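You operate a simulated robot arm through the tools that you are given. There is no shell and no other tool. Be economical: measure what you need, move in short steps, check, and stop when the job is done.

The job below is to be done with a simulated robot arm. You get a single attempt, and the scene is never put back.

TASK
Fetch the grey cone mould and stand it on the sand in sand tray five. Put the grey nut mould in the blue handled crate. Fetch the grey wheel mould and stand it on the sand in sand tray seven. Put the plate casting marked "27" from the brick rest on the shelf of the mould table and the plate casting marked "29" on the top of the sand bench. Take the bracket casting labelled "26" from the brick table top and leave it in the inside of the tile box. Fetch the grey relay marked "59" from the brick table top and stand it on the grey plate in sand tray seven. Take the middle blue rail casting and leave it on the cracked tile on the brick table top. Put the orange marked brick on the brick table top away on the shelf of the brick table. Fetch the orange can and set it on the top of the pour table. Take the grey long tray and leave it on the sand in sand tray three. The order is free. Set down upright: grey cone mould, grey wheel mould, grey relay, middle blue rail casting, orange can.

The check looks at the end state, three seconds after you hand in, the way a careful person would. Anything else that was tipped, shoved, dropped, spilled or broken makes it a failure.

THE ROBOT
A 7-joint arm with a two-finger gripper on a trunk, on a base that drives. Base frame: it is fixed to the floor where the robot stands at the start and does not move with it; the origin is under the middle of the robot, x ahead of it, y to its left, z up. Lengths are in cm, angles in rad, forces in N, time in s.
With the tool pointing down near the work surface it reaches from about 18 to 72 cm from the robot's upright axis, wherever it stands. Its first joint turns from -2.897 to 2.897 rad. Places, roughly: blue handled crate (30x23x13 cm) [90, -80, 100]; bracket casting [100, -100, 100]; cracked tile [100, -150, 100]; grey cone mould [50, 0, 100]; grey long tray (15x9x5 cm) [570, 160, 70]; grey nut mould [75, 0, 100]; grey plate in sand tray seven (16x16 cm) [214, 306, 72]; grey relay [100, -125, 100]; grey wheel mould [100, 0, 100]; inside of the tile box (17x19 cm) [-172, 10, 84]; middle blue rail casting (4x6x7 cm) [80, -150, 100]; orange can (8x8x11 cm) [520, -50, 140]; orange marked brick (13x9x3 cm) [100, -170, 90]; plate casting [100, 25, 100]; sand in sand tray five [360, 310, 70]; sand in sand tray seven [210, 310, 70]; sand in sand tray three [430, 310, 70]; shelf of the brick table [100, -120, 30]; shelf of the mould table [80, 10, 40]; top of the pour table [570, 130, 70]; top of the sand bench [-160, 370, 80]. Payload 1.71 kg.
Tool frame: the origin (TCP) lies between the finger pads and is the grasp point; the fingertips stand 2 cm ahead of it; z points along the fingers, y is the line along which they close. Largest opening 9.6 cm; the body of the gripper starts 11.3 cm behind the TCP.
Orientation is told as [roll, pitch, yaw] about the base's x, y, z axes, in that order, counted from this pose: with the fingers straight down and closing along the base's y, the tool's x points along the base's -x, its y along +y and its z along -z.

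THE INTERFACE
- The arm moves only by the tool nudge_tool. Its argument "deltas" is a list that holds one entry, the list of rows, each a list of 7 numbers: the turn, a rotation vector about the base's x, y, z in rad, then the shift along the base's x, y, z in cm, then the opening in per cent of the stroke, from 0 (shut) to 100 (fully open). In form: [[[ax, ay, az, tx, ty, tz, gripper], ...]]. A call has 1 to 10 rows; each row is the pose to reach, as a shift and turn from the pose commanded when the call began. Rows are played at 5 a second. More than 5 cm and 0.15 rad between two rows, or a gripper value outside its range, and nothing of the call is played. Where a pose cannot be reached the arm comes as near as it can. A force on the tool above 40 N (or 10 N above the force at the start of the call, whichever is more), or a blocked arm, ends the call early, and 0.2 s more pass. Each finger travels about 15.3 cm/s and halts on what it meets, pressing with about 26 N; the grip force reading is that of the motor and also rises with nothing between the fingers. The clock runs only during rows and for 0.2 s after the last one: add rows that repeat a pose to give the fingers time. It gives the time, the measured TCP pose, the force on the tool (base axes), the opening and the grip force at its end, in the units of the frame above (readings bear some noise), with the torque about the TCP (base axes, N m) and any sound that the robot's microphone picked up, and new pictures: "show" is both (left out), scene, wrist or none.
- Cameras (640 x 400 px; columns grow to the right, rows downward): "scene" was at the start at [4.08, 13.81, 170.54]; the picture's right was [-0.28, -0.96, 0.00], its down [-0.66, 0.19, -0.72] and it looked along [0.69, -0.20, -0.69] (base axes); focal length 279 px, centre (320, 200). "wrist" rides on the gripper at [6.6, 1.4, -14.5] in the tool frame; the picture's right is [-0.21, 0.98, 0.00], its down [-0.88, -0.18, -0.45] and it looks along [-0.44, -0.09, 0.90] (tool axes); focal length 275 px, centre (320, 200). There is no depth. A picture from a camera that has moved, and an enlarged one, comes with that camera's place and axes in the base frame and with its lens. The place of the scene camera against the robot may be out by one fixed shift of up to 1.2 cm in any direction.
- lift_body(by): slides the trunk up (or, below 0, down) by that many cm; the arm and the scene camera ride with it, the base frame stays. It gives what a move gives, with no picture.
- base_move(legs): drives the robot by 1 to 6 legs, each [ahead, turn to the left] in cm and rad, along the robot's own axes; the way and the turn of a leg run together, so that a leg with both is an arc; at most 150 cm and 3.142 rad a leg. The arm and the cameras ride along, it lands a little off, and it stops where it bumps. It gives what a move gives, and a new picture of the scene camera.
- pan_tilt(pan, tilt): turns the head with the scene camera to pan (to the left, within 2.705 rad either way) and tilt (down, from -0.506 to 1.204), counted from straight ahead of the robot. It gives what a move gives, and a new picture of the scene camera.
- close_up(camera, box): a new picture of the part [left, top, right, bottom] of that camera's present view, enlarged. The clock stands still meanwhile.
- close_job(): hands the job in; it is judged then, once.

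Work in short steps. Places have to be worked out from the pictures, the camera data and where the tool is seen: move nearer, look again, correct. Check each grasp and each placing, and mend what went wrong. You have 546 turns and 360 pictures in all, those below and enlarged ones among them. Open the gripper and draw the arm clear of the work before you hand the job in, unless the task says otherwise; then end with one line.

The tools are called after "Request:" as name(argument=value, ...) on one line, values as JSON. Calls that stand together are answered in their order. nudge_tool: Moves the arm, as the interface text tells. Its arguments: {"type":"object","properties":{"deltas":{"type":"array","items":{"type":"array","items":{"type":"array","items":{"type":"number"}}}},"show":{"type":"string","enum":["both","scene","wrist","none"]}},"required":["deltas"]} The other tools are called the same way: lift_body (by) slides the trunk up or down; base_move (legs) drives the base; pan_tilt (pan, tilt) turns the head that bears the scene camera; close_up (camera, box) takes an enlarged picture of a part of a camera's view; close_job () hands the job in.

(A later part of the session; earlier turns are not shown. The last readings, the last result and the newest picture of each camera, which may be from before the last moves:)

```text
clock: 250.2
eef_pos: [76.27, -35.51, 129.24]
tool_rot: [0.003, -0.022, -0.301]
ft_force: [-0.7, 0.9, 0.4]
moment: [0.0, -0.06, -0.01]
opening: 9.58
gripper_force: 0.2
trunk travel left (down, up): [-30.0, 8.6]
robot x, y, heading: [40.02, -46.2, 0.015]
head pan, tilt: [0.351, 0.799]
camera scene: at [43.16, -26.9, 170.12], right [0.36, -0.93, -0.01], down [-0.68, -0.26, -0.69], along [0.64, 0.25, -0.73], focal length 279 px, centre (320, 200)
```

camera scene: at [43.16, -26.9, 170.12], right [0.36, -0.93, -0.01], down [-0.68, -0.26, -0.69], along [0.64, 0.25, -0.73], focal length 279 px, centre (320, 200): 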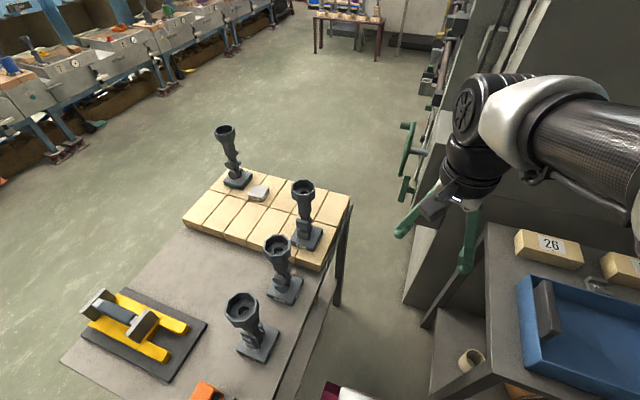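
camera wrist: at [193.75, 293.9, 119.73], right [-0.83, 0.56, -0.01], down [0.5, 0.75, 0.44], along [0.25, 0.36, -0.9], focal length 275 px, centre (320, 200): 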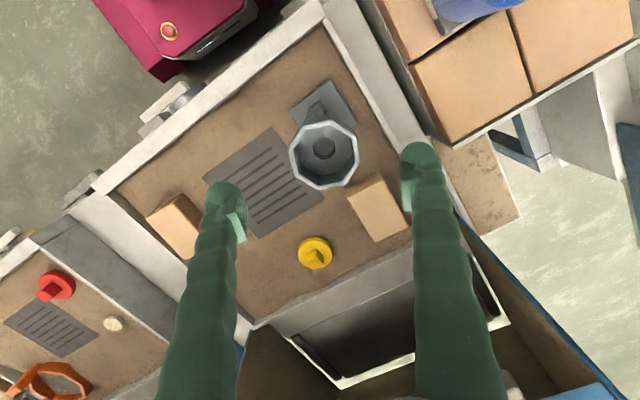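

Nut mould 72's cup is near (77.8, −2). I move the tool above it.

Request:
nudge_tool(deltas=[[[0, 0, -0.03, 0.2, 4.5, 0, 100], [0, 0, -0.06, 0.4, 9, 0, 100], [0, 0, -0.09, 0.6, 13.5, 0, 100], [0, 0.0, -0.09, 0.8, 18, 0, 100], [0, 0.0, -0.09, 1, 22.5, 0, 100], [0, 0.0, -0.09, 1.2, 27, 0, 100], [0, 0.0, -0.09, 1.5, 31, 0, 100], [0, 0.0, -0.09, 1.5, 33, 0, 100], [0, 0.0, -0.09, 1.5, 33, 0, 100]]], show="wrist")

```text
clock: 252.2
eef_pos: [77.86, -2.39, 129.33]
tool_rot: [0.003, -0.019, -0.392]
ft_force: [0.5, -0.4, -0.6]
moment: [0.0, 0.01, -0.01]
opening: 9.6
gripper_force: 0.2
trunk travel left (down, up): [-30.0, 8.6]
robot x, y, heading: [39.91, -45.62, 0.016]
head pan, tilt: [0.351, 0.799]
camera wrist: at [72.08, 1.38, 143.78], right [0.56, 0.83, 0.01], down [0.73, -0.5, 0.46], along [0.39, -0.26, -0.89], focal length 275 px, centre (320, 200)
```

wrist: 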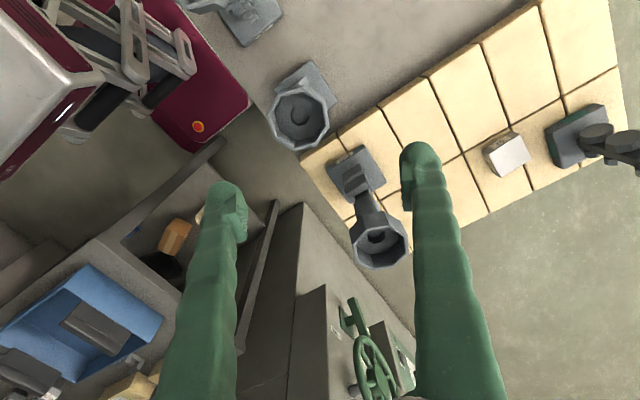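

Zoom on that cup.

Request:
close_up(camera="wrist", box=[250, 55, 350, 165])

```text
3.64 times, centred on (300, 110) of wrist
camera zoom: at [72.08, 1.38, 143.78], right [0.56, 0.83, 0.01], down [0.73, -0.5, 0.46], along [0.39, -0.26, -0.89], focal length 1001 px, centre (393, 527)
```

zoom: 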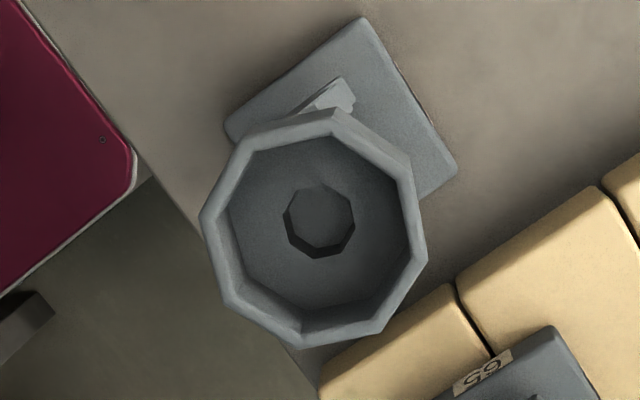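

Small alignment: yaw +0.06, centre (76.1, −4.1), down to z 117.

Request:
nudge_tool(deltas=[[[0, 0.01, 0.03, -0.9, -0.8, -3, 100], [0, 0.015, 0.06, -1.8, -1.7, -6, 100], [0, 0.015, 0.06, -1.8, -1.7, -9, 100], [0, 0.015, 0.06, -1.8, -1.7, -12, 100], [0, 0.015, 0.06, -1.8, -1.7, -12, 100]]], show="wrist")

```text
clock: 253.4
eef_pos: [76.39, -4.19, 117.2]
tool_rot: [-0.003, -0.005, -0.331]
ft_force: [0.1, 0.0, -0.1]
moment: [0.0, 0.02, 0.01]
opening: 9.63
gripper_force: 0.2
trunk travel left (down, up): [-30.0, 8.6]
robot x, y, heading: [40.19, -45.57, 0.021]
head pan, tilt: [0.351, 0.799]
camera wrist: at [70.57, -0.79, 131.8], right [0.51, 0.86, 0.0], down [0.77, -0.46, 0.45], along [0.39, -0.23, -0.89], focal length 275 px, centre (320, 200)
```

wrist: 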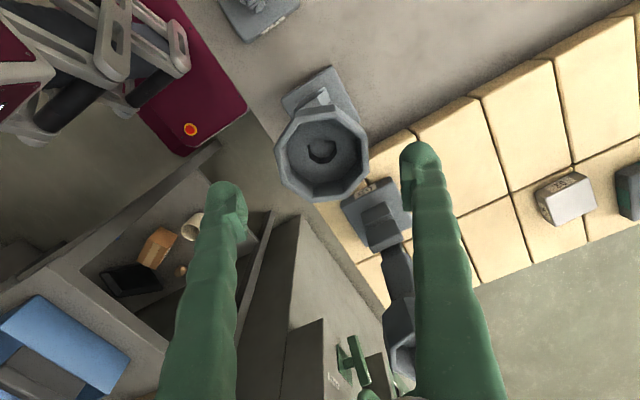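

Shift (−0.75, +0.45) and descend to z 111.7.

Request:
nudge_tool(deltas=[[[0, 0, 0, -0.75, 0.45, -1, 100], [0, 0, 0, -0.75, 0.45, -2.5, 100], [0, 0, 0, -0.75, 0.45, -4, 100], [0, 0, 0, -0.75, 0.45, -5.5, 100], [0, 0, 0, -0.75, 0.45, -5.5, 100]]], show="wrist")

```text
clock: 254.6
eef_pos: [75.43, -3.77, 111.7]
tool_rot: [0.0, -0.006, -0.332]
ft_force: [0.1, 0.3, -0.6]
moment: [-0.01, 0.02, 0.01]
opening: 9.59
gripper_force: 0.1
trunk travel left (down, up): [-30.0, 8.6]
robot x, y, heading: [40.07, -46.13, 0.02]
head pan, tilt: [0.351, 0.799]
camera wrist: at [69.58, -0.38, 126.25], right [0.51, 0.86, 0.0], down [0.77, -0.46, 0.45], along [0.39, -0.23, -0.89], focal length 275 px, centre (320, 200)
```

wrist: 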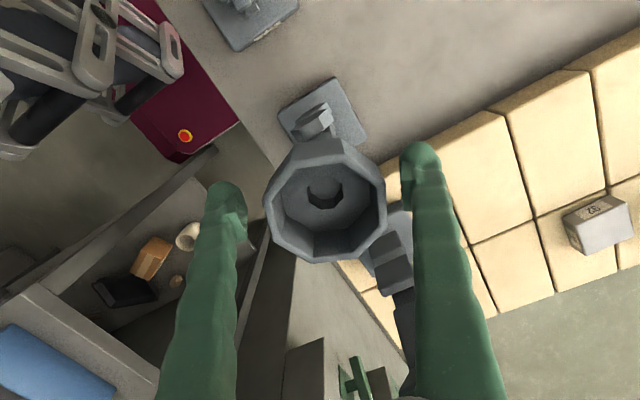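

Good; close and test-lift.

Request:
nudge_tool(deltas=[[[0, 0, 0, 0, 0.2, 0, 80], [0, 0, 0, 0, 0.2, 0, 60], [0, 0, 0, 0, 0.2, 0, 40], [0, 0, 0, 0, 0.2, 0, 0], [0, 0, 0, 0, 0.2, 0, 0], [0, 0, 0, 0, 0.2, 1, 0], [0, 0, 0, 0, 0.2, 3, 0], [0, 0, 0, 0, 0.2, 7, 0]]], show="wrist")

```text
clock: 256.4
eef_pos: [75.45, -3.63, 118.87]
tool_rot: [-0.003, -0.005, -0.331]
ft_force: [0.5, 0.6, -4.6]
moment: [0.05, 0.02, 0.04]
opening: 6.72
gripper_force: 25.6
trunk travel left (down, up): [-30.0, 8.6]
robot x, y, heading: [39.71, -45.79, 0.017]
head pan, tilt: [0.351, 0.799]
camera wrist: at [69.54, -0.24, 133.46], right [0.51, 0.86, 0.0], down [0.77, -0.46, 0.45], along [0.39, -0.23, -0.89], focal length 275 px, centre (320, 200)
```

wrist: 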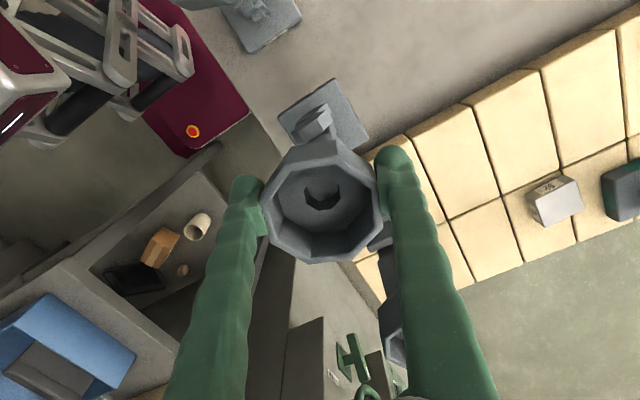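

Held (4.6 N). I raise it to z 131 and swing it south between the tables.

Request:
nudge_tool(deltas=[[[0, 0, 0, 0, 0, 4.5, 0], [0, 0, 0, 0, 0, 9, 0], [0, 0, 0, 0, -2, 12, 0], [0, 0, 0, 0, -6.5, 12.5, 0], [0, 0, 0, 0, -11, 12.5, 0], [0, 0, 0, 0, -15.5, 12.5, 0], [0, 0, 0, 0, -20, 12.5, 0], [0, 0, 0, 0, -24.5, 12.5, 0], [0, 0, 0, 0.5, -29, 12.5, 0], [0, 0, 0, 1, -33.5, 12.5, 0]]], show="none")

Request:
nudge_tool(deltas=[[[0, 0, 0, 1, -4.5, 0, 0], [0, 0, 0, 2, -9, 0, 0], [0, 0, 0, 3.5, -13.5, 0, 0], [0, 0, 0, 5, -18, 0, 0], [0, 0, 0, 6.5, -22.5, 0, 0], [0, 0, 0, 8, -27, 0, 0], [0, 0, 0, 9, -31.5, 0, 0]]], show="both")

```text
clock: 258.6
eef_pos: [76.51, -37.35, 131.2]
tool_rot: [-0.001, -0.008, -0.331]
ft_force: [0.7, -0.5, -3.7]
moment: [0.02, 0.01, -0.01]
opening: 6.68
gripper_force: 25.9
trunk travel left (down, up): [-30.0, 8.6]
robot x, y, heading: [39.9, -45.89, 0.018]
head pan, tilt: [0.351, 0.799]
```

```text
clock: 260.2
eef_pos: [85.41, -68.74, 131.08]
tool_rot: [0.0, -0.004, -0.331]
ft_force: [0.7, 0.3, -5.0]
moment: [-0.01, 0.02, 0.0]
opening: 6.69
gripper_force: 25.9
trunk travel left (down, up): [-30.0, 8.6]
robot x, y, heading: [40.0, -45.75, 0.02]
head pan, tilt: [0.351, 0.799]
camera scene: at [43.62, -27.12, 170.12], right [0.36, -0.93, -0.01], down [-0.68, -0.26, -0.69], along [0.64, 0.25, -0.73], focal length 279 px, centre (320, 200)
camera wrist: at [79.7, -65.29, 145.74], right [0.51, 0.86, 0.0], down [0.77, -0.46, 0.45], along [0.39, -0.23, -0.89], focal length 275 px, centre (320, 200)
```

scene: 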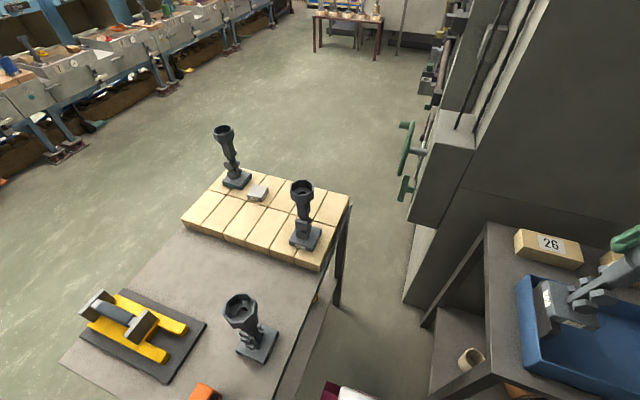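
wrist: 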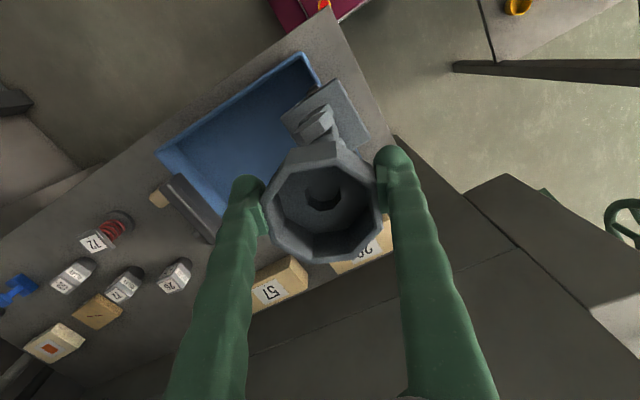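

Crate spans about x 78–101, y −66…−96. I move to its centre (89, −82) and look before lowering.

Request:
nudge_tool(deltas=[[[0, 0, 0, 1.2, -4.5, 0, 0], [0, 0, 0, 2.4, -9, 0, 0], [0, 0, 0, 3.6, -13.3, 0, 0], [0, 0, 0, 3.6, -13.3, -4, 0], [0, 0, 0, 3.6, -13.3, -6, 0], [0, 0, 0, 3.6, -13.3, -6, 0]]], show="wrist")

Request:
pan_tilt(pan=-0.5, tilt=0.8)

```text
clock: 261.6
eef_pos: [89.08, -81.61, 125.11]
tool_rot: [-0.002, -0.007, -0.332]
ft_force: [0.2, 0.4, -4.6]
moment: [-0.01, 0.05, 0.01]
opening: 6.67
gripper_force: 26.2
trunk travel left (down, up): [-30.0, 8.6]
robot x, y, heading: [39.99, -46.12, 0.013]
head pan, tilt: [0.351, 0.799]
camera wrist: at [83.3, -78.24, 139.75], right [0.51, 0.86, 0.0], down [0.77, -0.46, 0.45], along [0.39, -0.23, -0.89], focal length 275 px, centre (320, 200)
```

wrist: 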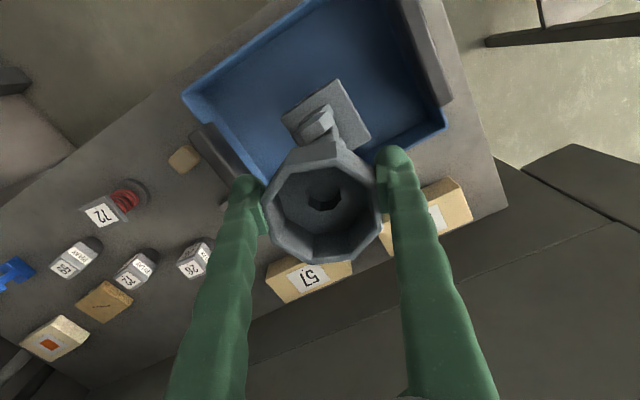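

```text
clock: 262.8
eef_pos: [89.17, -81.68, 125.21]
tool_rot: [-0.001, -0.004, -0.331]
ft_force: [-0.3, 0.8, -5.0]
moment: [-0.02, 0.03, 0.05]
opening: 6.66
gripper_force: 26.5
trunk travel left (down, up): [-30.0, 8.6]
robot x, y, heading: [40.33, -45.81, 0.015]
head pan, tilt: [-0.499, 0.799]
camera scene: at [43.15, -33.57, 170.12], right [-0.46, -0.89, 0.01], down [-0.65, 0.33, -0.69], along [0.61, -0.32, -0.73], focal length 279 px, centre (320, 200)
```

scene: 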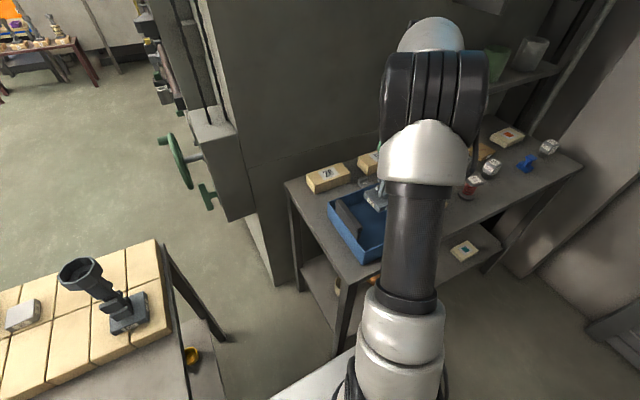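

Centred in the crate. Lowering slowly.

Request:
nudge_tool(deltas=[[[0, 0, 0, -0.6, 0, -4, 0], [0, 0, 0, -0.6, 0, -8, 0], [0, 0, 0, -0.6, 0, -10, 0], [0, 0, 0, -0.6, 0, -11, 0], [0, 0, 0, -0.6, 0, -11.4, 0], [0, 0, 0, -0.6, 0, -11.8, 0], [0, 0, 0, -0.6, 0, -12.1, 0], [0, 0, 0, -0.6, 0, -12.4, 0], [0, 0, 0, -0.6, 0, -12.7, 0], [0, 0, 0, -0.6, 0, -13, 0]]], show="none")

```text
clock: 263.8
eef_pos: [86.79, -82.05, 115.78]
tool_rot: [0.002, -0.034, -0.33]
ft_force: [-0.4, -1.1, -4.9]
moment: [0.07, 0.02, 0.0]
opening: 6.86
gripper_force: 25.7
trunk travel left (down, up): [-30.0, 8.6]
robot x, y, heading: [40.01, -46.06, 0.015]
head pan, tilt: [-0.499, 0.799]
stopped in row 4: the force on the tool passed its limit at 58 N (the readings are from after the stop); the commanded pose is now the measured one
```

Contact earlier than expected; I look.

Request:
close_up(camera="scene", box=[300, 150, 480, 280])

Request:
close_up(camera="wrist", box=[160, 0, 480, 200])

```text
3.08 times, centred on (390, 215) of scene
camera zoom: at [42.98, -33.96, 170.11], right [-0.46, -0.89, 0.01], down [-0.65, 0.33, -0.69], along [0.61, -0.32, -0.73], focal length 859 px, centre (105, 154)
```

zoom: 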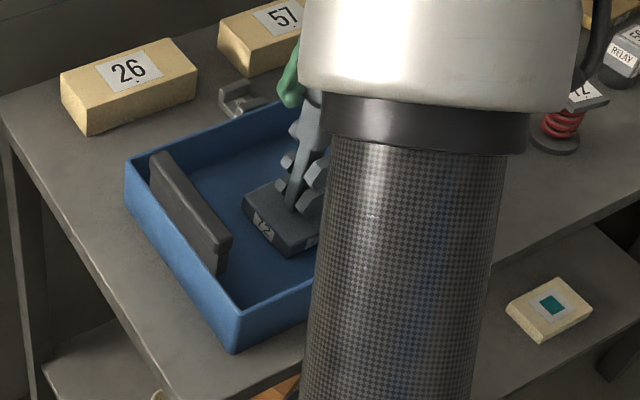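

```text
2.00 times, centred on (320, 100) of wrist
camera zoom: at [80.65, -78.54, 130.26], right [0.51, 0.86, 0.01], down [0.75, -0.45, 0.47], along [0.41, -0.24, -0.88], focal length 551 px, centre (320, 400)
```

zoom: 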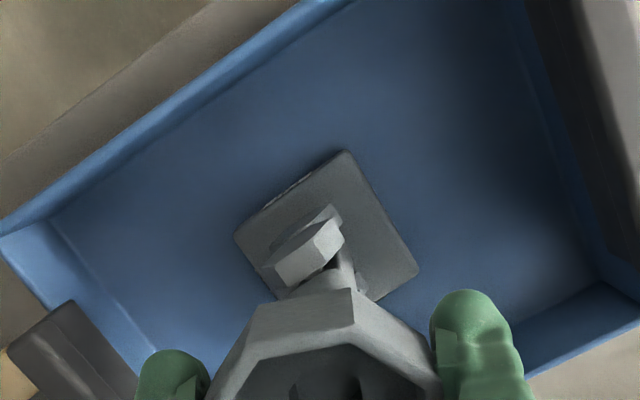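

It's over the crate floor. I level the tool and lower gently.

Request:
nudge_tool(deltas=[[[0.009, 0.027, 0, 0.6, 0.2, 0, 0], [0.009, 0.027, 0, 0.6, 0.2, -0.3, 0], [0.009, 0.027, 0, 0.6, 0.2, -0.6, 0], [0.009, 0.027, 0, 0.6, 0.2, -0.9, 0], [0.009, 0.027, 0, 0.6, 0.2, -1.1, 0], [0.009, 0.027, 0, 0.6, 0.2, -1.3, 0]]], show="none")

```text
clock: 265.2
eef_pos: [87.44, -81.39, 114.83]
tool_rot: [-0.003, -0.009, -0.329]
ft_force: [-0.9, 5.9, 25.2]
moment: [-0.05, -0.04, -0.04]
opening: 6.92
gripper_force: 26.2
trunk travel left (down, up): [-30.0, 8.6]
robot x, y, heading: [40.52, -45.83, 0.015]
head pan, tilt: [-0.499, 0.799]
```

Flat contact, balanced moments. Release and rise.

Request:
nudge_tool(deltas=[[[0, 0, 0, 0, 0, 0.2, 0], [0, 0, 0, 0, 0, 0.2, 75], [0, 0, 0, 0, 0, 0.2, 90], [0, 0, 0, 0, 0, 0.2, 100], [0, 0, 0, 0, 0, 0.2, 100], [0, 0, 0, 0, 0, 4, 100], [0, 0, 0, 0, 0, 8, 100], [0, 0, 0, 0, 0, 12, 100], [0, 0, 0, -2, 3, 15, 100]]], show="wrist")

```text
clock: 267.2
eef_pos: [85.51, -78.31, 129.79]
tool_rot: [0.0, -0.008, -0.329]
ft_force: [-0.4, -0.3, 0.7]
moment: [-0.06, -0.06, 0.04]
opening: 9.62
gripper_force: 0.1
trunk travel left (down, up): [-30.0, 8.6]
robot x, y, heading: [40.08, -45.94, 0.013]
head pan, tilt: [-0.499, 0.799]
camera wrist: at [79.62, -74.85, 144.35], right [0.51, 0.86, 0.0], down [0.77, -0.46, 0.45], along [0.39, -0.23, -0.89], focal length 275 px, centre (320, 200)
```

wrist: 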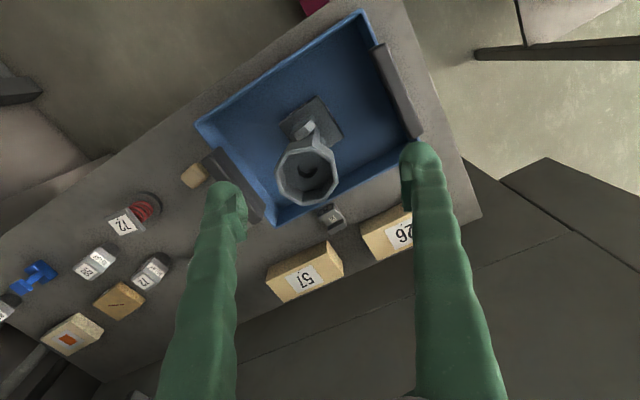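

Nut mould is in the crate. I look at the bracket beside it.

Request:
close_up(camera="wrist", box=[300, 190, 370, 240])

Request:
close_up(camera="wrist", box=[0, 150, 220, 370])

```text
8.00 times, centred on (335, 215) of wrist
camera zoom: at [79.62, -74.85, 144.35], right [0.51, 0.86, 0.0], down [0.77, -0.46, 0.45], along [0.39, -0.23, -0.89], focal length 2202 px, centre (200, 80)
```

zoom: 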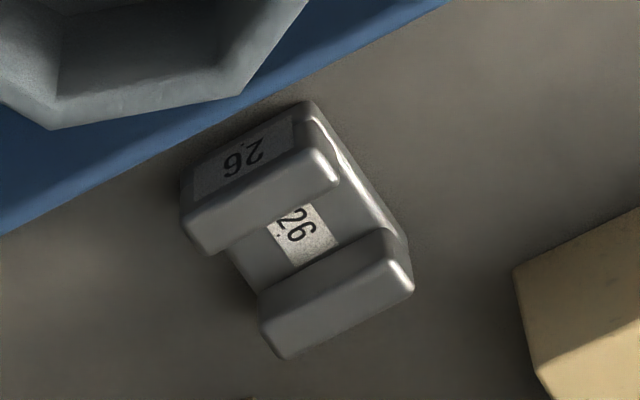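

```text
1.82 times, centred on (110, 260) of wrist
camera zoom: at [79.62, -74.85, 144.35], right [0.51, 0.86, 0.0], down [0.77, -0.46, 0.45], along [0.39, -0.23, -0.89], focal length 500 px, centre (702, 91)
```

zoom: 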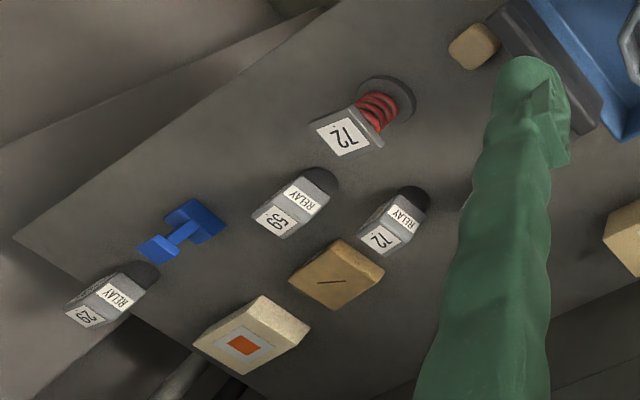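

Bracket 26 confirmed. Next I'll do the rail, brick and so on from in front of the brick table's south part. I retract the hand to the robot's front, then drive.

Request:
nudge_tool(deltas=[[[0, 0, 0.05, -1, 4.5, 0, 100], [0, 0, 0.1, -2, 9, 0, 100], [0, 0, 0.15, -3, 13.5, 0, 100], [0, 0, 0.2, -4, 18, 0, 100], [0, 0, 0.25, -5.5, 22.5, 0, 100], [0, 0, 0.3, -7, 27, 0, 100], [0, 0, 0.33, -9, 31, 0, 100]]], show="none")

Request:
base_move(legs=[[-25, 0], [0, -1.585], [108, 0], [0, 1.571], [19, 0]])

Request:
pan_tilt(pan=0.1, tilt=0.9)

```text
clock: 268.8
eef_pos: [76.61, -47.24, 129.44]
tool_rot: [-0.003, -0.006, 0.001]
ft_force: [0.2, -0.2, -0.2]
moment: [-0.01, -0.08, 0.02]
opening: 9.6
gripper_force: 0.1
trunk travel left (down, up): [-30.0, 8.6]
robot x, y, heading: [40.15, -45.89, 0.017]
head pan, tilt: [-0.499, 0.799]
```

```text
clock: 275.2
eef_pos: [13.45, -78.66, 130.65]
tool_rot: [0.002, -0.04, -1.564]
ft_force: [-0.7, 0.9, 0.4]
moment: [-0.06, -0.05, -0.03]
opening: 9.61
gripper_force: 0.1
trunk travel left (down, up): [-30.0, 8.6]
robot x, y, heading: [15.11, -46.12, -1.469]
head pan, tilt: [-0.499, 0.799]
stopped in leg 2: the robot was blocked; the commanded pose is now the measured one
camera scene: at [26.4, -47.79, 170.12], right [-0.92, 0.39, 0.01], down [0.28, 0.67, -0.69], along [-0.27, -0.63, -0.73], focal length 279 px, centre (320, 200)
```

scene: 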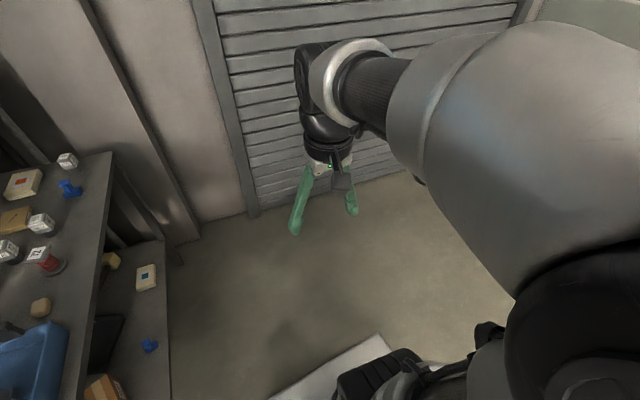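

```text
clock: 276.2
eef_pos: [13.48, -78.97, 130.57]
tool_rot: [0.003, -0.038, -1.563]
ft_force: [0.4, 0.4, 1.0]
moment: [0.02, -0.05, 0.0]
opening: 9.63
gripper_force: 0.0
trunk travel left (down, up): [-30.0, 8.6]
robot x, y, heading: [15.26, -46.38, -1.47]
head pan, tilt: [0.099, 0.901]
camera scene: at [31.05, -47.67, 169.33], right [-0.98, -0.2, 0.0], down [-0.16, 0.78, -0.61], along [0.12, -0.6, -0.79], focal length 279 px, centre (320, 200)
```

scene: 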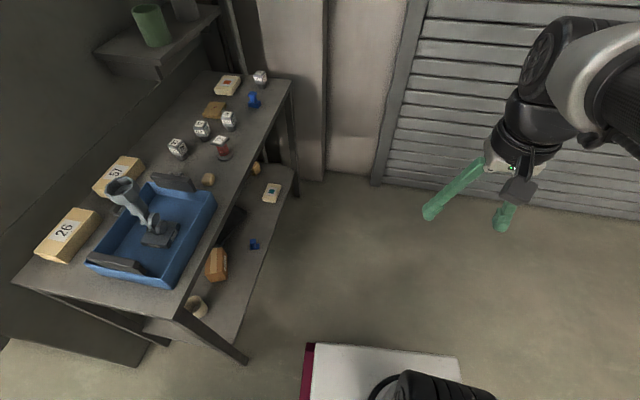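

The turn bumped something (probably the mould table's leg corner). I check the mould table for disturbance.

Request:
pan_tilt(pan=2.0, tilt=0.8)

```text
clock: 278.0
eef_pos: [13.52, -79.11, 130.49]
tool_rot: [0.002, -0.038, -1.564]
ft_force: [0.9, 0.2, -0.4]
moment: [0.01, -0.02, 0.02]
opening: 9.62
gripper_force: 0.2
trunk travel left (down, up): [-30.0, 8.6]
robot x, y, heading: [15.54, -45.99, -1.467]
head pan, tilt: [2.0, 0.799]
camera scene: at [36.55, -36.71, 170.29], right [0.51, -0.86, -0.02], down [-0.62, -0.35, -0.7], along [0.6, 0.37, -0.71], focal length 279 px, centre (320, 200)
```

scene: 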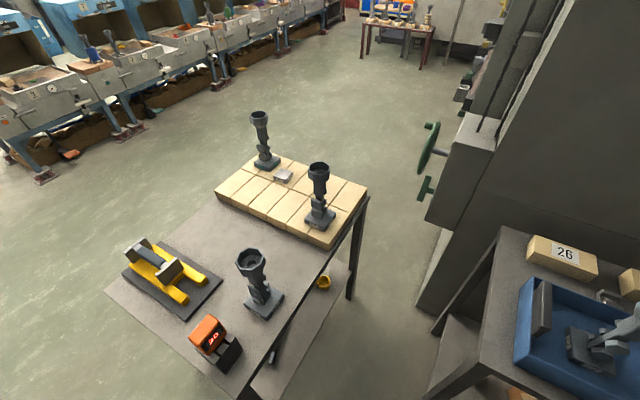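

All undisturbed. I continue to the brick table's front.

Request:
base_move(legs=[[108, 0], [0, 1.47], [8, 0]])

Request:
pan_tilt(pan=0.0, tilt=0.8)

```text
clock: 289.0
eef_pos: [64.46, -156.82, 131.53]
tool_rot: [0.006, -0.068, -0.056]
ft_force: [-1.9, 0.7, 0.9]
moment: [-0.05, -0.17, 0.0]
opening: 9.61
gripper_force: 0.0
trunk travel left (down, up): [-30.0, 8.6]
robot x, y, heading: [35.47, -153.11, 0.04]
head pan, tilt: [2.0, 0.799]
camera scene: at [20.13, -130.26, 169.85], right [0.89, 0.45, 0.02], down [0.34, -0.64, -0.69], along [-0.3, 0.62, -0.72], focal length 279 px, centre (320, 200)
```

scene: 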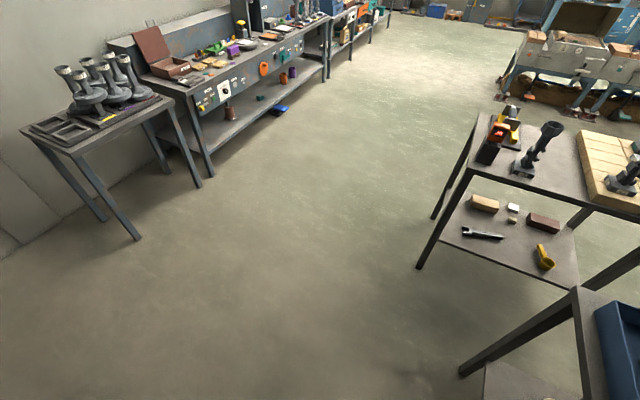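

```text
clock: 290.9
eef_pos: [65.73, -156.85, 131.21]
tool_rot: [0.002, -0.056, -0.054]
ft_force: [0.0, -1.0, -0.3]
moment: [0.02, 0.06, 0.02]
opening: 9.59
gripper_force: 0.1
trunk travel left (down, up): [-30.0, 8.6]
robot x, y, heading: [35.68, -153.23, 0.04]
head pan, tilt: [0.0, 0.799]
camera scene: at [33.41, -137.06, 170.17], right [0.04, -1.0, 0.0], down [-0.7, -0.03, -0.71], along [0.71, 0.03, -0.71], focal length 279 px, centre (320, 200)
```

scene: 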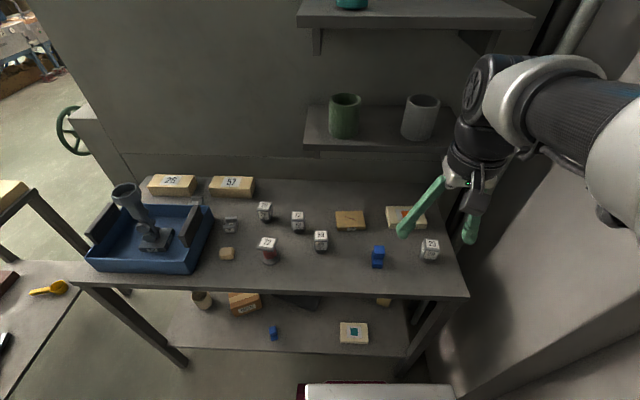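

I move the tool above the rail for a wrist look.

Request:
nudge_tool(deltas=[[[0, 0.02, 0.02, 4.5, 0, 0, 100], [0, 0.04, 0.04, 9, 0.5, 0, 100], [0, 0.06, 0.055, 13, 1, 0, 100], [0, 0.06, 0.055, 15, 1, -4, 100], [0, 0.06, 0.055, 15, 1, -8, 100], [0, 0.06, 0.055, 15, 1, -12, 100], [0, 0.06, 0.055, 15, 1, -14, 100], [0, 0.06, 0.055, 15, 1, -14, 100]]], show="wrist")

```text
clock: 292.7
eef_pos: [82.94, -155.85, 116.76]
tool_rot: [0.001, 0.022, 0.003]
ft_force: [-1.3, 0.0, 0.1]
moment: [0.0, -0.07, 0.01]
opening: 9.6
gripper_force: 0.1
trunk travel left (down, up): [-30.0, 8.6]
robot x, y, heading: [35.53, -153.08, 0.042]
head pan, tilt: [0.0, 0.799]
camera wrist: at [76.77, -154.53, 131.54], right [0.2, 0.98, 0.0], down [0.89, -0.18, 0.43], along [0.42, -0.09, -0.9], focal length 275 px, centre (320, 200)
```

wrist: 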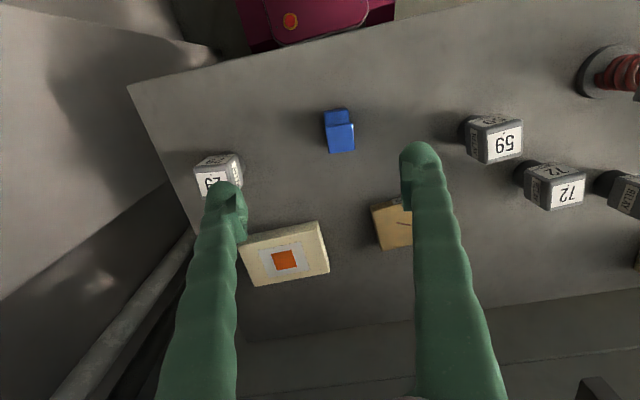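

Zoom on the rail and tile.

Request:
close_up(camera="wrist", box=[300, 90, 380, 170])

Request:
close_up(camera="scene", box=[330, 195, 450, 275])

```text
5.00 times, centred on (340, 130) of wrist
camera zoom: at [76.77, -154.53, 131.54], right [0.2, 0.98, 0.0], down [0.89, -0.18, 0.43], along [0.42, -0.09, -0.9], focal length 1376 px, centre (220, 550)
```

zoom: 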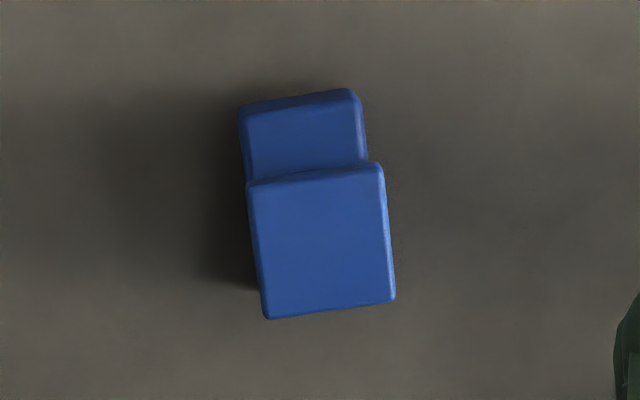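

```text
5.00 times, centred on (390, 235) of scene
camera zoom: at [38.78, -136.84, 170.11], right [0.04, -1.0, 0.0], down [-0.73, -0.03, -0.69], along [0.69, 0.03, -0.73], focal length 1396 px, centre (-30, 25)
```

zoom: 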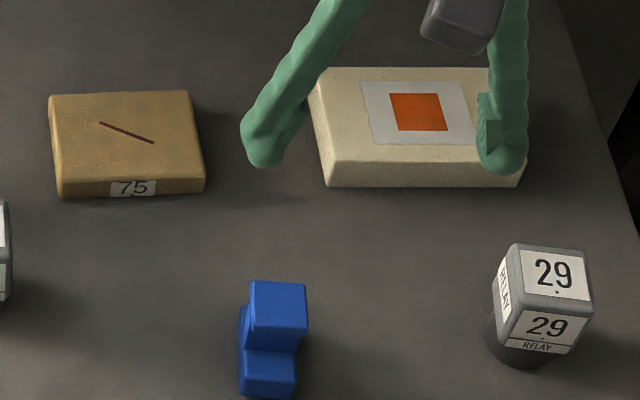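

The rail is aligned with the axes, 4 cm wide along y. I go over it at (85.1, −153.7) and down to z 99.

Request:
nudge_tool(deltas=[[[0, -0.01, 0, 1.1, 1, -4, 100], [0, -0.022, 0, 2.2, 2.1, -8, 80], [0, -0.022, 0, 2.2, 2.1, -12, 80], [0, -0.022, 0, 2.2, 2.1, -16, 80], [0, -0.022, 0, 2.2, 2.1, -18, 80], [0, -0.022, 0, 2.2, 2.1, -18, 80]]], show="wrist")

```text
clock: 294.1
eef_pos: [85.18, -153.61, 98.54]
tool_rot: [0.001, -0.002, 0.003]
ft_force: [0.2, -1.2, -0.1]
moment: [0.01, -0.01, -0.01]
opening: 7.67
gripper_force: 0.1
trunk travel left (down, up): [-30.0, 8.6]
robot x, y, heading: [35.56, -153.01, 0.038]
head pan, tilt: [0.0, 0.799]
camera wrist: at [78.69, -152.4, 113.16], right [0.2, 0.98, 0.0], down [0.88, -0.18, 0.45], along [0.44, -0.09, -0.9], focal length 275 px, centre (320, 200)
```

wrist: 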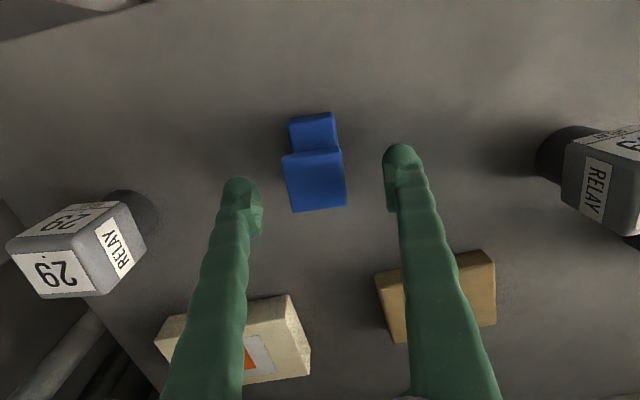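

Descend to z 93.5 and close.

Request:
nudge_tool(deltas=[[[0, 0, 0, 0.2, -0.1, -2, 80], [0, 0, 0, 0.2, -0.1, -4, 80], [0, 0, 0, 0.2, -0.1, -5.2, 80], [0, 0, 0, 0.2, -0.1, -5.2, 60], [0, 0, 0, 0.2, -0.1, -5.2, 40], [0, 0, 0, 0.2, -0.1, -5.2, 0], [0, 0, 0, 0.2, -0.1, -5.2, 0], [0, 0, 0, 0.2, -0.1, -3.2, 0], [0, 0, 0, 0.2, -0.1, 0, 0], [0, 0, 0, 0.2, -0.1, 4, 0]]], show="wrist")

```text
clock: 294.8
eef_pos: [84.0, -153.94, 95.56]
tool_rot: [0.001, -0.02, 0.004]
ft_force: [0.9, -0.8, 0.4]
moment: [-0.01, -0.06, -0.02]
opening: 7.65
gripper_force: 0.1
trunk travel left (down, up): [-30.0, 8.6]
robot x, y, heading: [35.57, -152.63, 0.039]
head pan, tilt: [0.0, 0.799]
stopped in row 3: the force on the tool passed its limit at 49 N (the readings are from after the stop); the commanded pose is now the measured one
camera wrist: at [77.07, -152.66, 109.94], right [0.2, 0.98, 0.01], down [0.87, -0.18, 0.46], along [0.45, -0.09, -0.89], focal length 275 px, centre (320, 200)
```

wrist: 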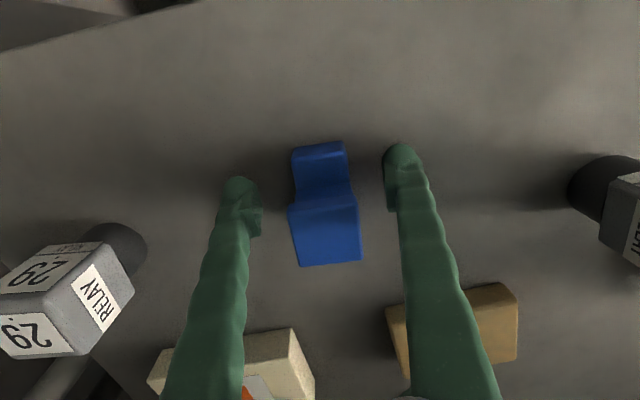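

The brick-table top is at about z 92, so the rail (top ≈ 98.5) is well between the fingers. I shift x +1.2, rise to z 96 and close.

Request:
nudge_tool(deltas=[[[0, 0.018, 0, 0.6, 0.2, 0.3, 80], [0, 0.018, 0, 1.2, 0.2, 0.3, 80], [0, 0.018, 0, 1.2, 0.2, 0, 60], [0, 0.018, 0, 1.2, 0.2, 0, 40], [0, 0.018, 0, 1.2, 0.2, 0, 0], [0, 0.018, 0, 1.2, 0.2, 0, 0], [0, 0.018, 0, 1.2, 0.2, 1, 0], [0, 0.018, 0, 1.2, 0.2, 4, 0]]], show="wrist")

```text
clock: 296.6
eef_pos: [85.33, -153.67, 99.39]
tool_rot: [0.0, -0.002, 0.003]
ft_force: [0.5, 0.0, -0.9]
moment: [0.05, -0.03, -0.01]
opening: 3.1
gripper_force: 26.3
trunk travel left (down, up): [-30.0, 8.6]
robot x, y, heading: [35.68, -152.65, 0.043]
head pan, tilt: [0.0, 0.799]
camera wrist: at [78.71, -152.45, 113.98], right [0.2, 0.98, 0.0], down [0.88, -0.18, 0.45], along [0.44, -0.09, -0.89], focal length 275 px, centre (320, 200)
```

wrist: 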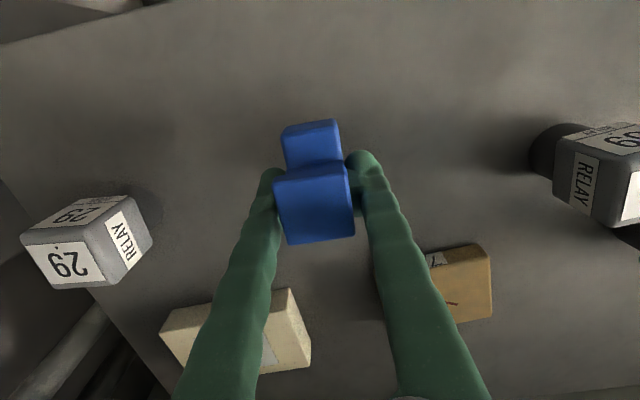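

Rail held. The tile's centre computes to (100, −145). I carry it there above the tile.

Request:
nudge_tool(deltas=[[[0, 0, 0, 1, 0.5, 4, 0], [0, 0, 0, 5, 3, 4.5, 0], [0, 0, 0, 9, 5.5, 4.5, 0], [0, 0, 0, 12.5, 7.5, 4.5, 0], [0, 0, 0, 14.7, 8.4, 4.5, 0], [0, 0, 0, 14.7, 8.4, 4.5, 0]]], show="both")

```text
clock: 298.0
eef_pos: [99.64, -145.29, 104.09]
tool_rot: [0.001, -0.004, 0.002]
ft_force: [-0.1, -0.2, -2.0]
moment: [-0.03, -0.02, -0.03]
opening: 3.1
gripper_force: 25.9
trunk travel left (down, up): [-30.0, 8.6]
robot x, y, heading: [35.47, -153.29, 0.04]
head pan, tilt: [0.0, 0.799]
camera scene: at [38.65, -136.9, 170.12], right [0.04, -1.0, 0.0], down [-0.73, -0.03, -0.69], along [0.69, 0.03, -0.73], focal length 279 px, centre (320, 200)
camera wrist: at [93.18, -143.97, 118.79], right [0.2, 0.98, 0.0], down [0.87, -0.18, 0.45], along [0.44, -0.09, -0.89], focal length 275 px, centre (320, 200)
```

scene: 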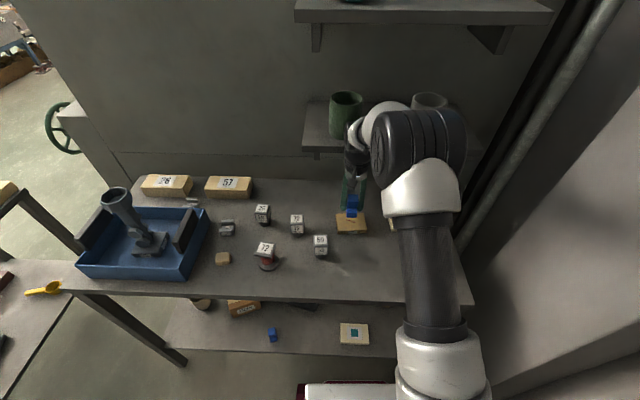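
wrist: 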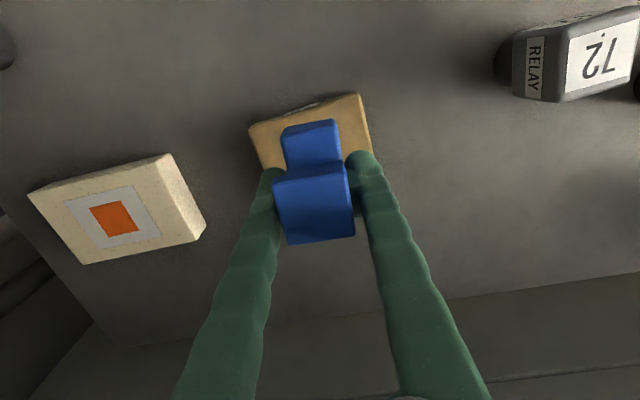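

Tile centre (100, −146). I shift y −0.8 and lower to contact (~z 98.4).

Request:
nudge_tool(deltas=[[[0, 0, 0, 0.3, -0.8, -3, 0], [0, 0, 0, 0.3, -0.8, -4.5, 0], [0, 0, 0, 0.3, -0.8, -5, 0], [0, 0, 0, 0.3, -0.8, -5.3, 0], [0, 0, 0, 0.3, -0.8, -5.6, 0], [0, 0, 0, 0.3, -0.8, -5.8, 0], [0, 0, 0, 0.3, -0.8, -6, 0]]], show="wrist")

```text
clock: 299.6
eef_pos: [99.62, -146.13, 98.12]
tool_rot: [0.001, -0.01, 0.001]
ft_force: [-0.3, 0.3, -2.4]
moment: [0.02, -0.03, 0.01]
opening: 3.12
gripper_force: 25.7
trunk travel left (down, up): [-30.0, 8.6]
robot x, y, heading: [35.39, -153.48, 0.041]
head pan, tilt: [0.0, 0.799]
camera wrist: at [92.96, -144.88, 112.78], right [0.2, 0.98, 0.0], down [0.87, -0.18, 0.45], along [0.44, -0.09, -0.89], focal length 275 px, centre (320, 200)
```

wrist: 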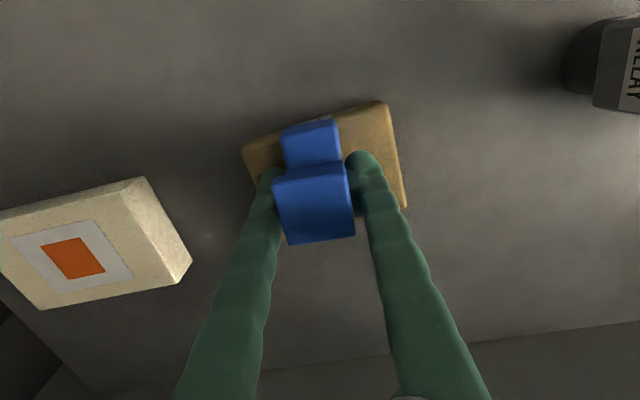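

Move x +1.2 and continue gently to contact.

Request:
nudge_tool(deltas=[[[0, 0.006, 0, 1.2, 0, 0, 0], [0, 0.006, 0, 1.2, 0, -0.4, 0], [0, 0.006, 0, 1.2, 0, -0.7, 0], [0, 0.006, 0, 1.2, 0, -1, 0], [0, 0.006, 0, 1.2, 0, -1.2, 0], [0, 0.006, 0, 1.2, 0, -1.4, 0], [0, 0.006, 0, 1.2, 0, -1.6, 0]]], show="wrist")

```text
clock: 301.2
eef_pos: [99.96, -146.03, 98.14]
tool_rot: [0.003, -0.026, 0.005]
ft_force: [-0.4, 0.5, -2.1]
moment: [0.01, -0.02, 0.05]
opening: 3.12
gripper_force: 25.7
trunk travel left (down, up): [-30.0, 8.6]
robot x, y, heading: [35.31, -153.25, 0.041]
head pan, tilt: [0.0, 0.799]
camera wrist: at [93.13, -144.86, 112.55], right [0.2, 0.98, 0.01], down [0.87, -0.18, 0.47], along [0.46, -0.09, -0.88], focal length 275 px, centre (320, 200)
```

wrist: 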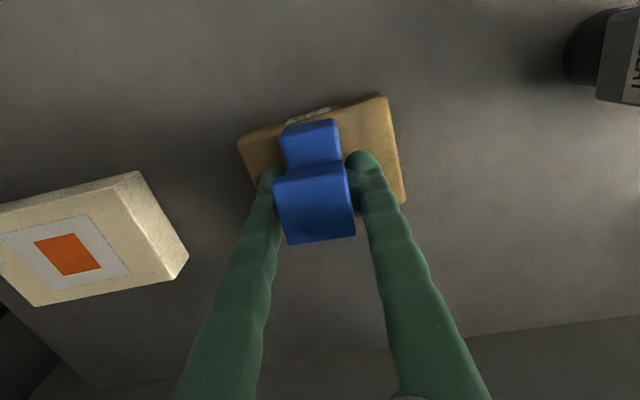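

The arm did not follow although the tool feels no force – maybe the arm touches something. I look.

Request:
pan_tilt(pan=0.2, tilt=0.6)

Request:
close_up(camera="scene", box=[280, 100, 480, 300])

```text
clock: 301.9
eef_pos: [100.08, -146.12, 97.96]
tool_rot: [0.001, -0.023, 0.003]
ft_force: [0.2, 0.0, -2.4]
moment: [0.02, -0.03, -0.02]
opening: 3.08
gripper_force: 26.0
trunk travel left (down, up): [-30.0, 8.6]
robot x, y, heading: [35.55, -153.06, 0.041]
head pan, tilt: [0.201, 0.6]
camera scene: at [31.3, -135.29, 171.85], right [0.24, -0.97, 0.01], down [-0.52, -0.13, -0.84], along [0.82, 0.2, -0.54], focal length 279 px, centre (320, 200)
```

scene: 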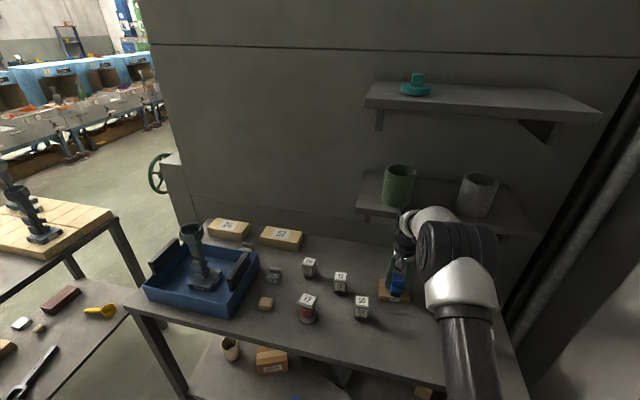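

```text
2.00 times, centred on (380, 200) of scene
camera zoom: at [31.3, -135.29, 171.85], right [0.24, -0.97, 0.01], down [-0.52, -0.13, -0.84], along [0.82, 0.2, -0.54], focal length 558 px, centre (200, 200)
```

zoom: 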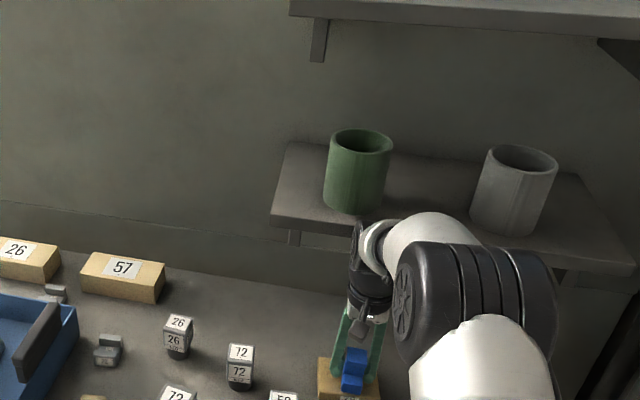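

Possibly the wrist presses the wall shelf. I back x off by 1.2 while keeping the lower height command, and see.

Request:
nudge_tool(deltas=[[[0, 0, 0, -0.6, 0, 0.6, 0], [0, 0, 0, -1.2, 0, 0.8, 0], [0, 0, 0, -1.2, 0, 0.8, 0]]], show="wrist")

```text
clock: 302.7
eef_pos: [99.62, -146.3, 97.54]
tool_rot: [-0.001, -0.005, 0.003]
ft_force: [2.7, 0.5, 7.0]
moment: [-0.06, 0.17, 0.03]
opening: 3.1
gripper_force: 25.9
trunk travel left (down, up): [-30.0, 8.6]
robot x, y, heading: [35.37, -153.26, 0.044]
head pan, tilt: [0.201, 0.6]
camera wrist: at [92.94, -144.95, 112.14], right [0.21, 0.98, 0.0], down [0.87, -0.18, 0.45], along [0.44, -0.09, -0.89], focal length 275 px, centre (320, 200)
```

wrist: 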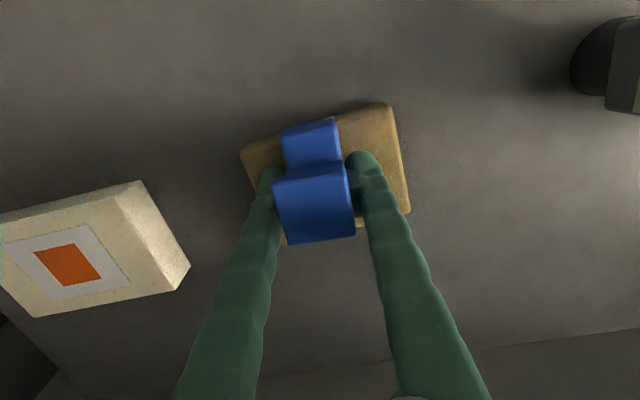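

Contact on the tile at z 97.5, flush with its near edge. I raise 0.5, go x +0.8 and set down again.

Request:
nudge_tool(deltas=[[[0, 0, 0, 0, 0, 0.6, 0], [0, 0, 0, 0.4, 0, 0.6, 0], [0, 0, 0, 0.8, 0, 0.6, 0], [0, 0, 0, 0.8, 0, 0.3, 0], [0, 0, 0, 0.8, 0, 0.1, 0], [0, 0, 0, 0.8, 0, -0.1, 0]]], show="wrist")

```text
clock: 304.1
eef_pos: [99.5, -146.25, 97.55]
tool_rot: [0.001, 0.0, 0.001]
ft_force: [-0.7, -0.5, -1.7]
moment: [0.02, -0.02, -0.01]
opening: 3.1
gripper_force: 25.8
trunk travel left (down, up): [-30.0, 8.6]
robot x, y, heading: [35.61, -153.09, 0.037]
head pan, tilt: [0.201, 0.6]
camera wrist: at [92.9, -144.95, 112.19], right [0.2, 0.98, 0.0], down [0.88, -0.18, 0.45], along [0.44, -0.09, -0.9], focal length 275 px, centre (320, 200)
```

wrist: 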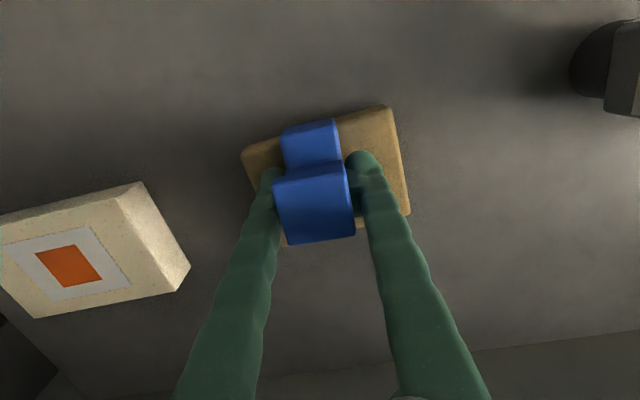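

Blocked again in x. I zoom to judge how the rail sits on the tile.

Request:
close_up(camera="wrist", box=[230, 80, 430, 260])

Request:
close_up(camera="scene", box=[350, 190, 470, 320])

```text
2.22 times, centred on (330, 170) of wrist
camera zoom: at [92.9, -144.95, 112.19], right [0.2, 0.98, 0.0], down [0.88, -0.18, 0.45], along [0.44, -0.09, -0.9], focal length 612 px, centre (298, 267)
```

zoom: 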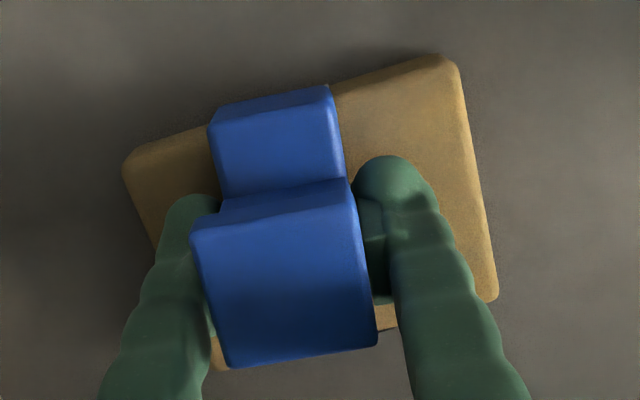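

```text
3.08 times, centred on (410, 255) of scene
camera zoom: at [32.11, -135.34, 171.87], right [0.24, -0.97, 0.01], down [-0.53, -0.13, -0.84], along [0.82, 0.2, -0.54], focal length 859 px, centre (43, 31)
```

zoom: 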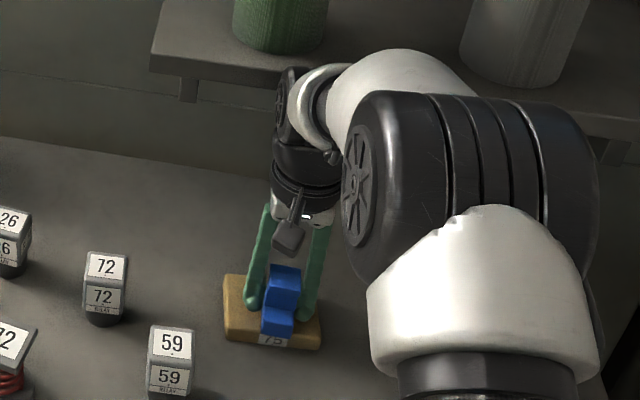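

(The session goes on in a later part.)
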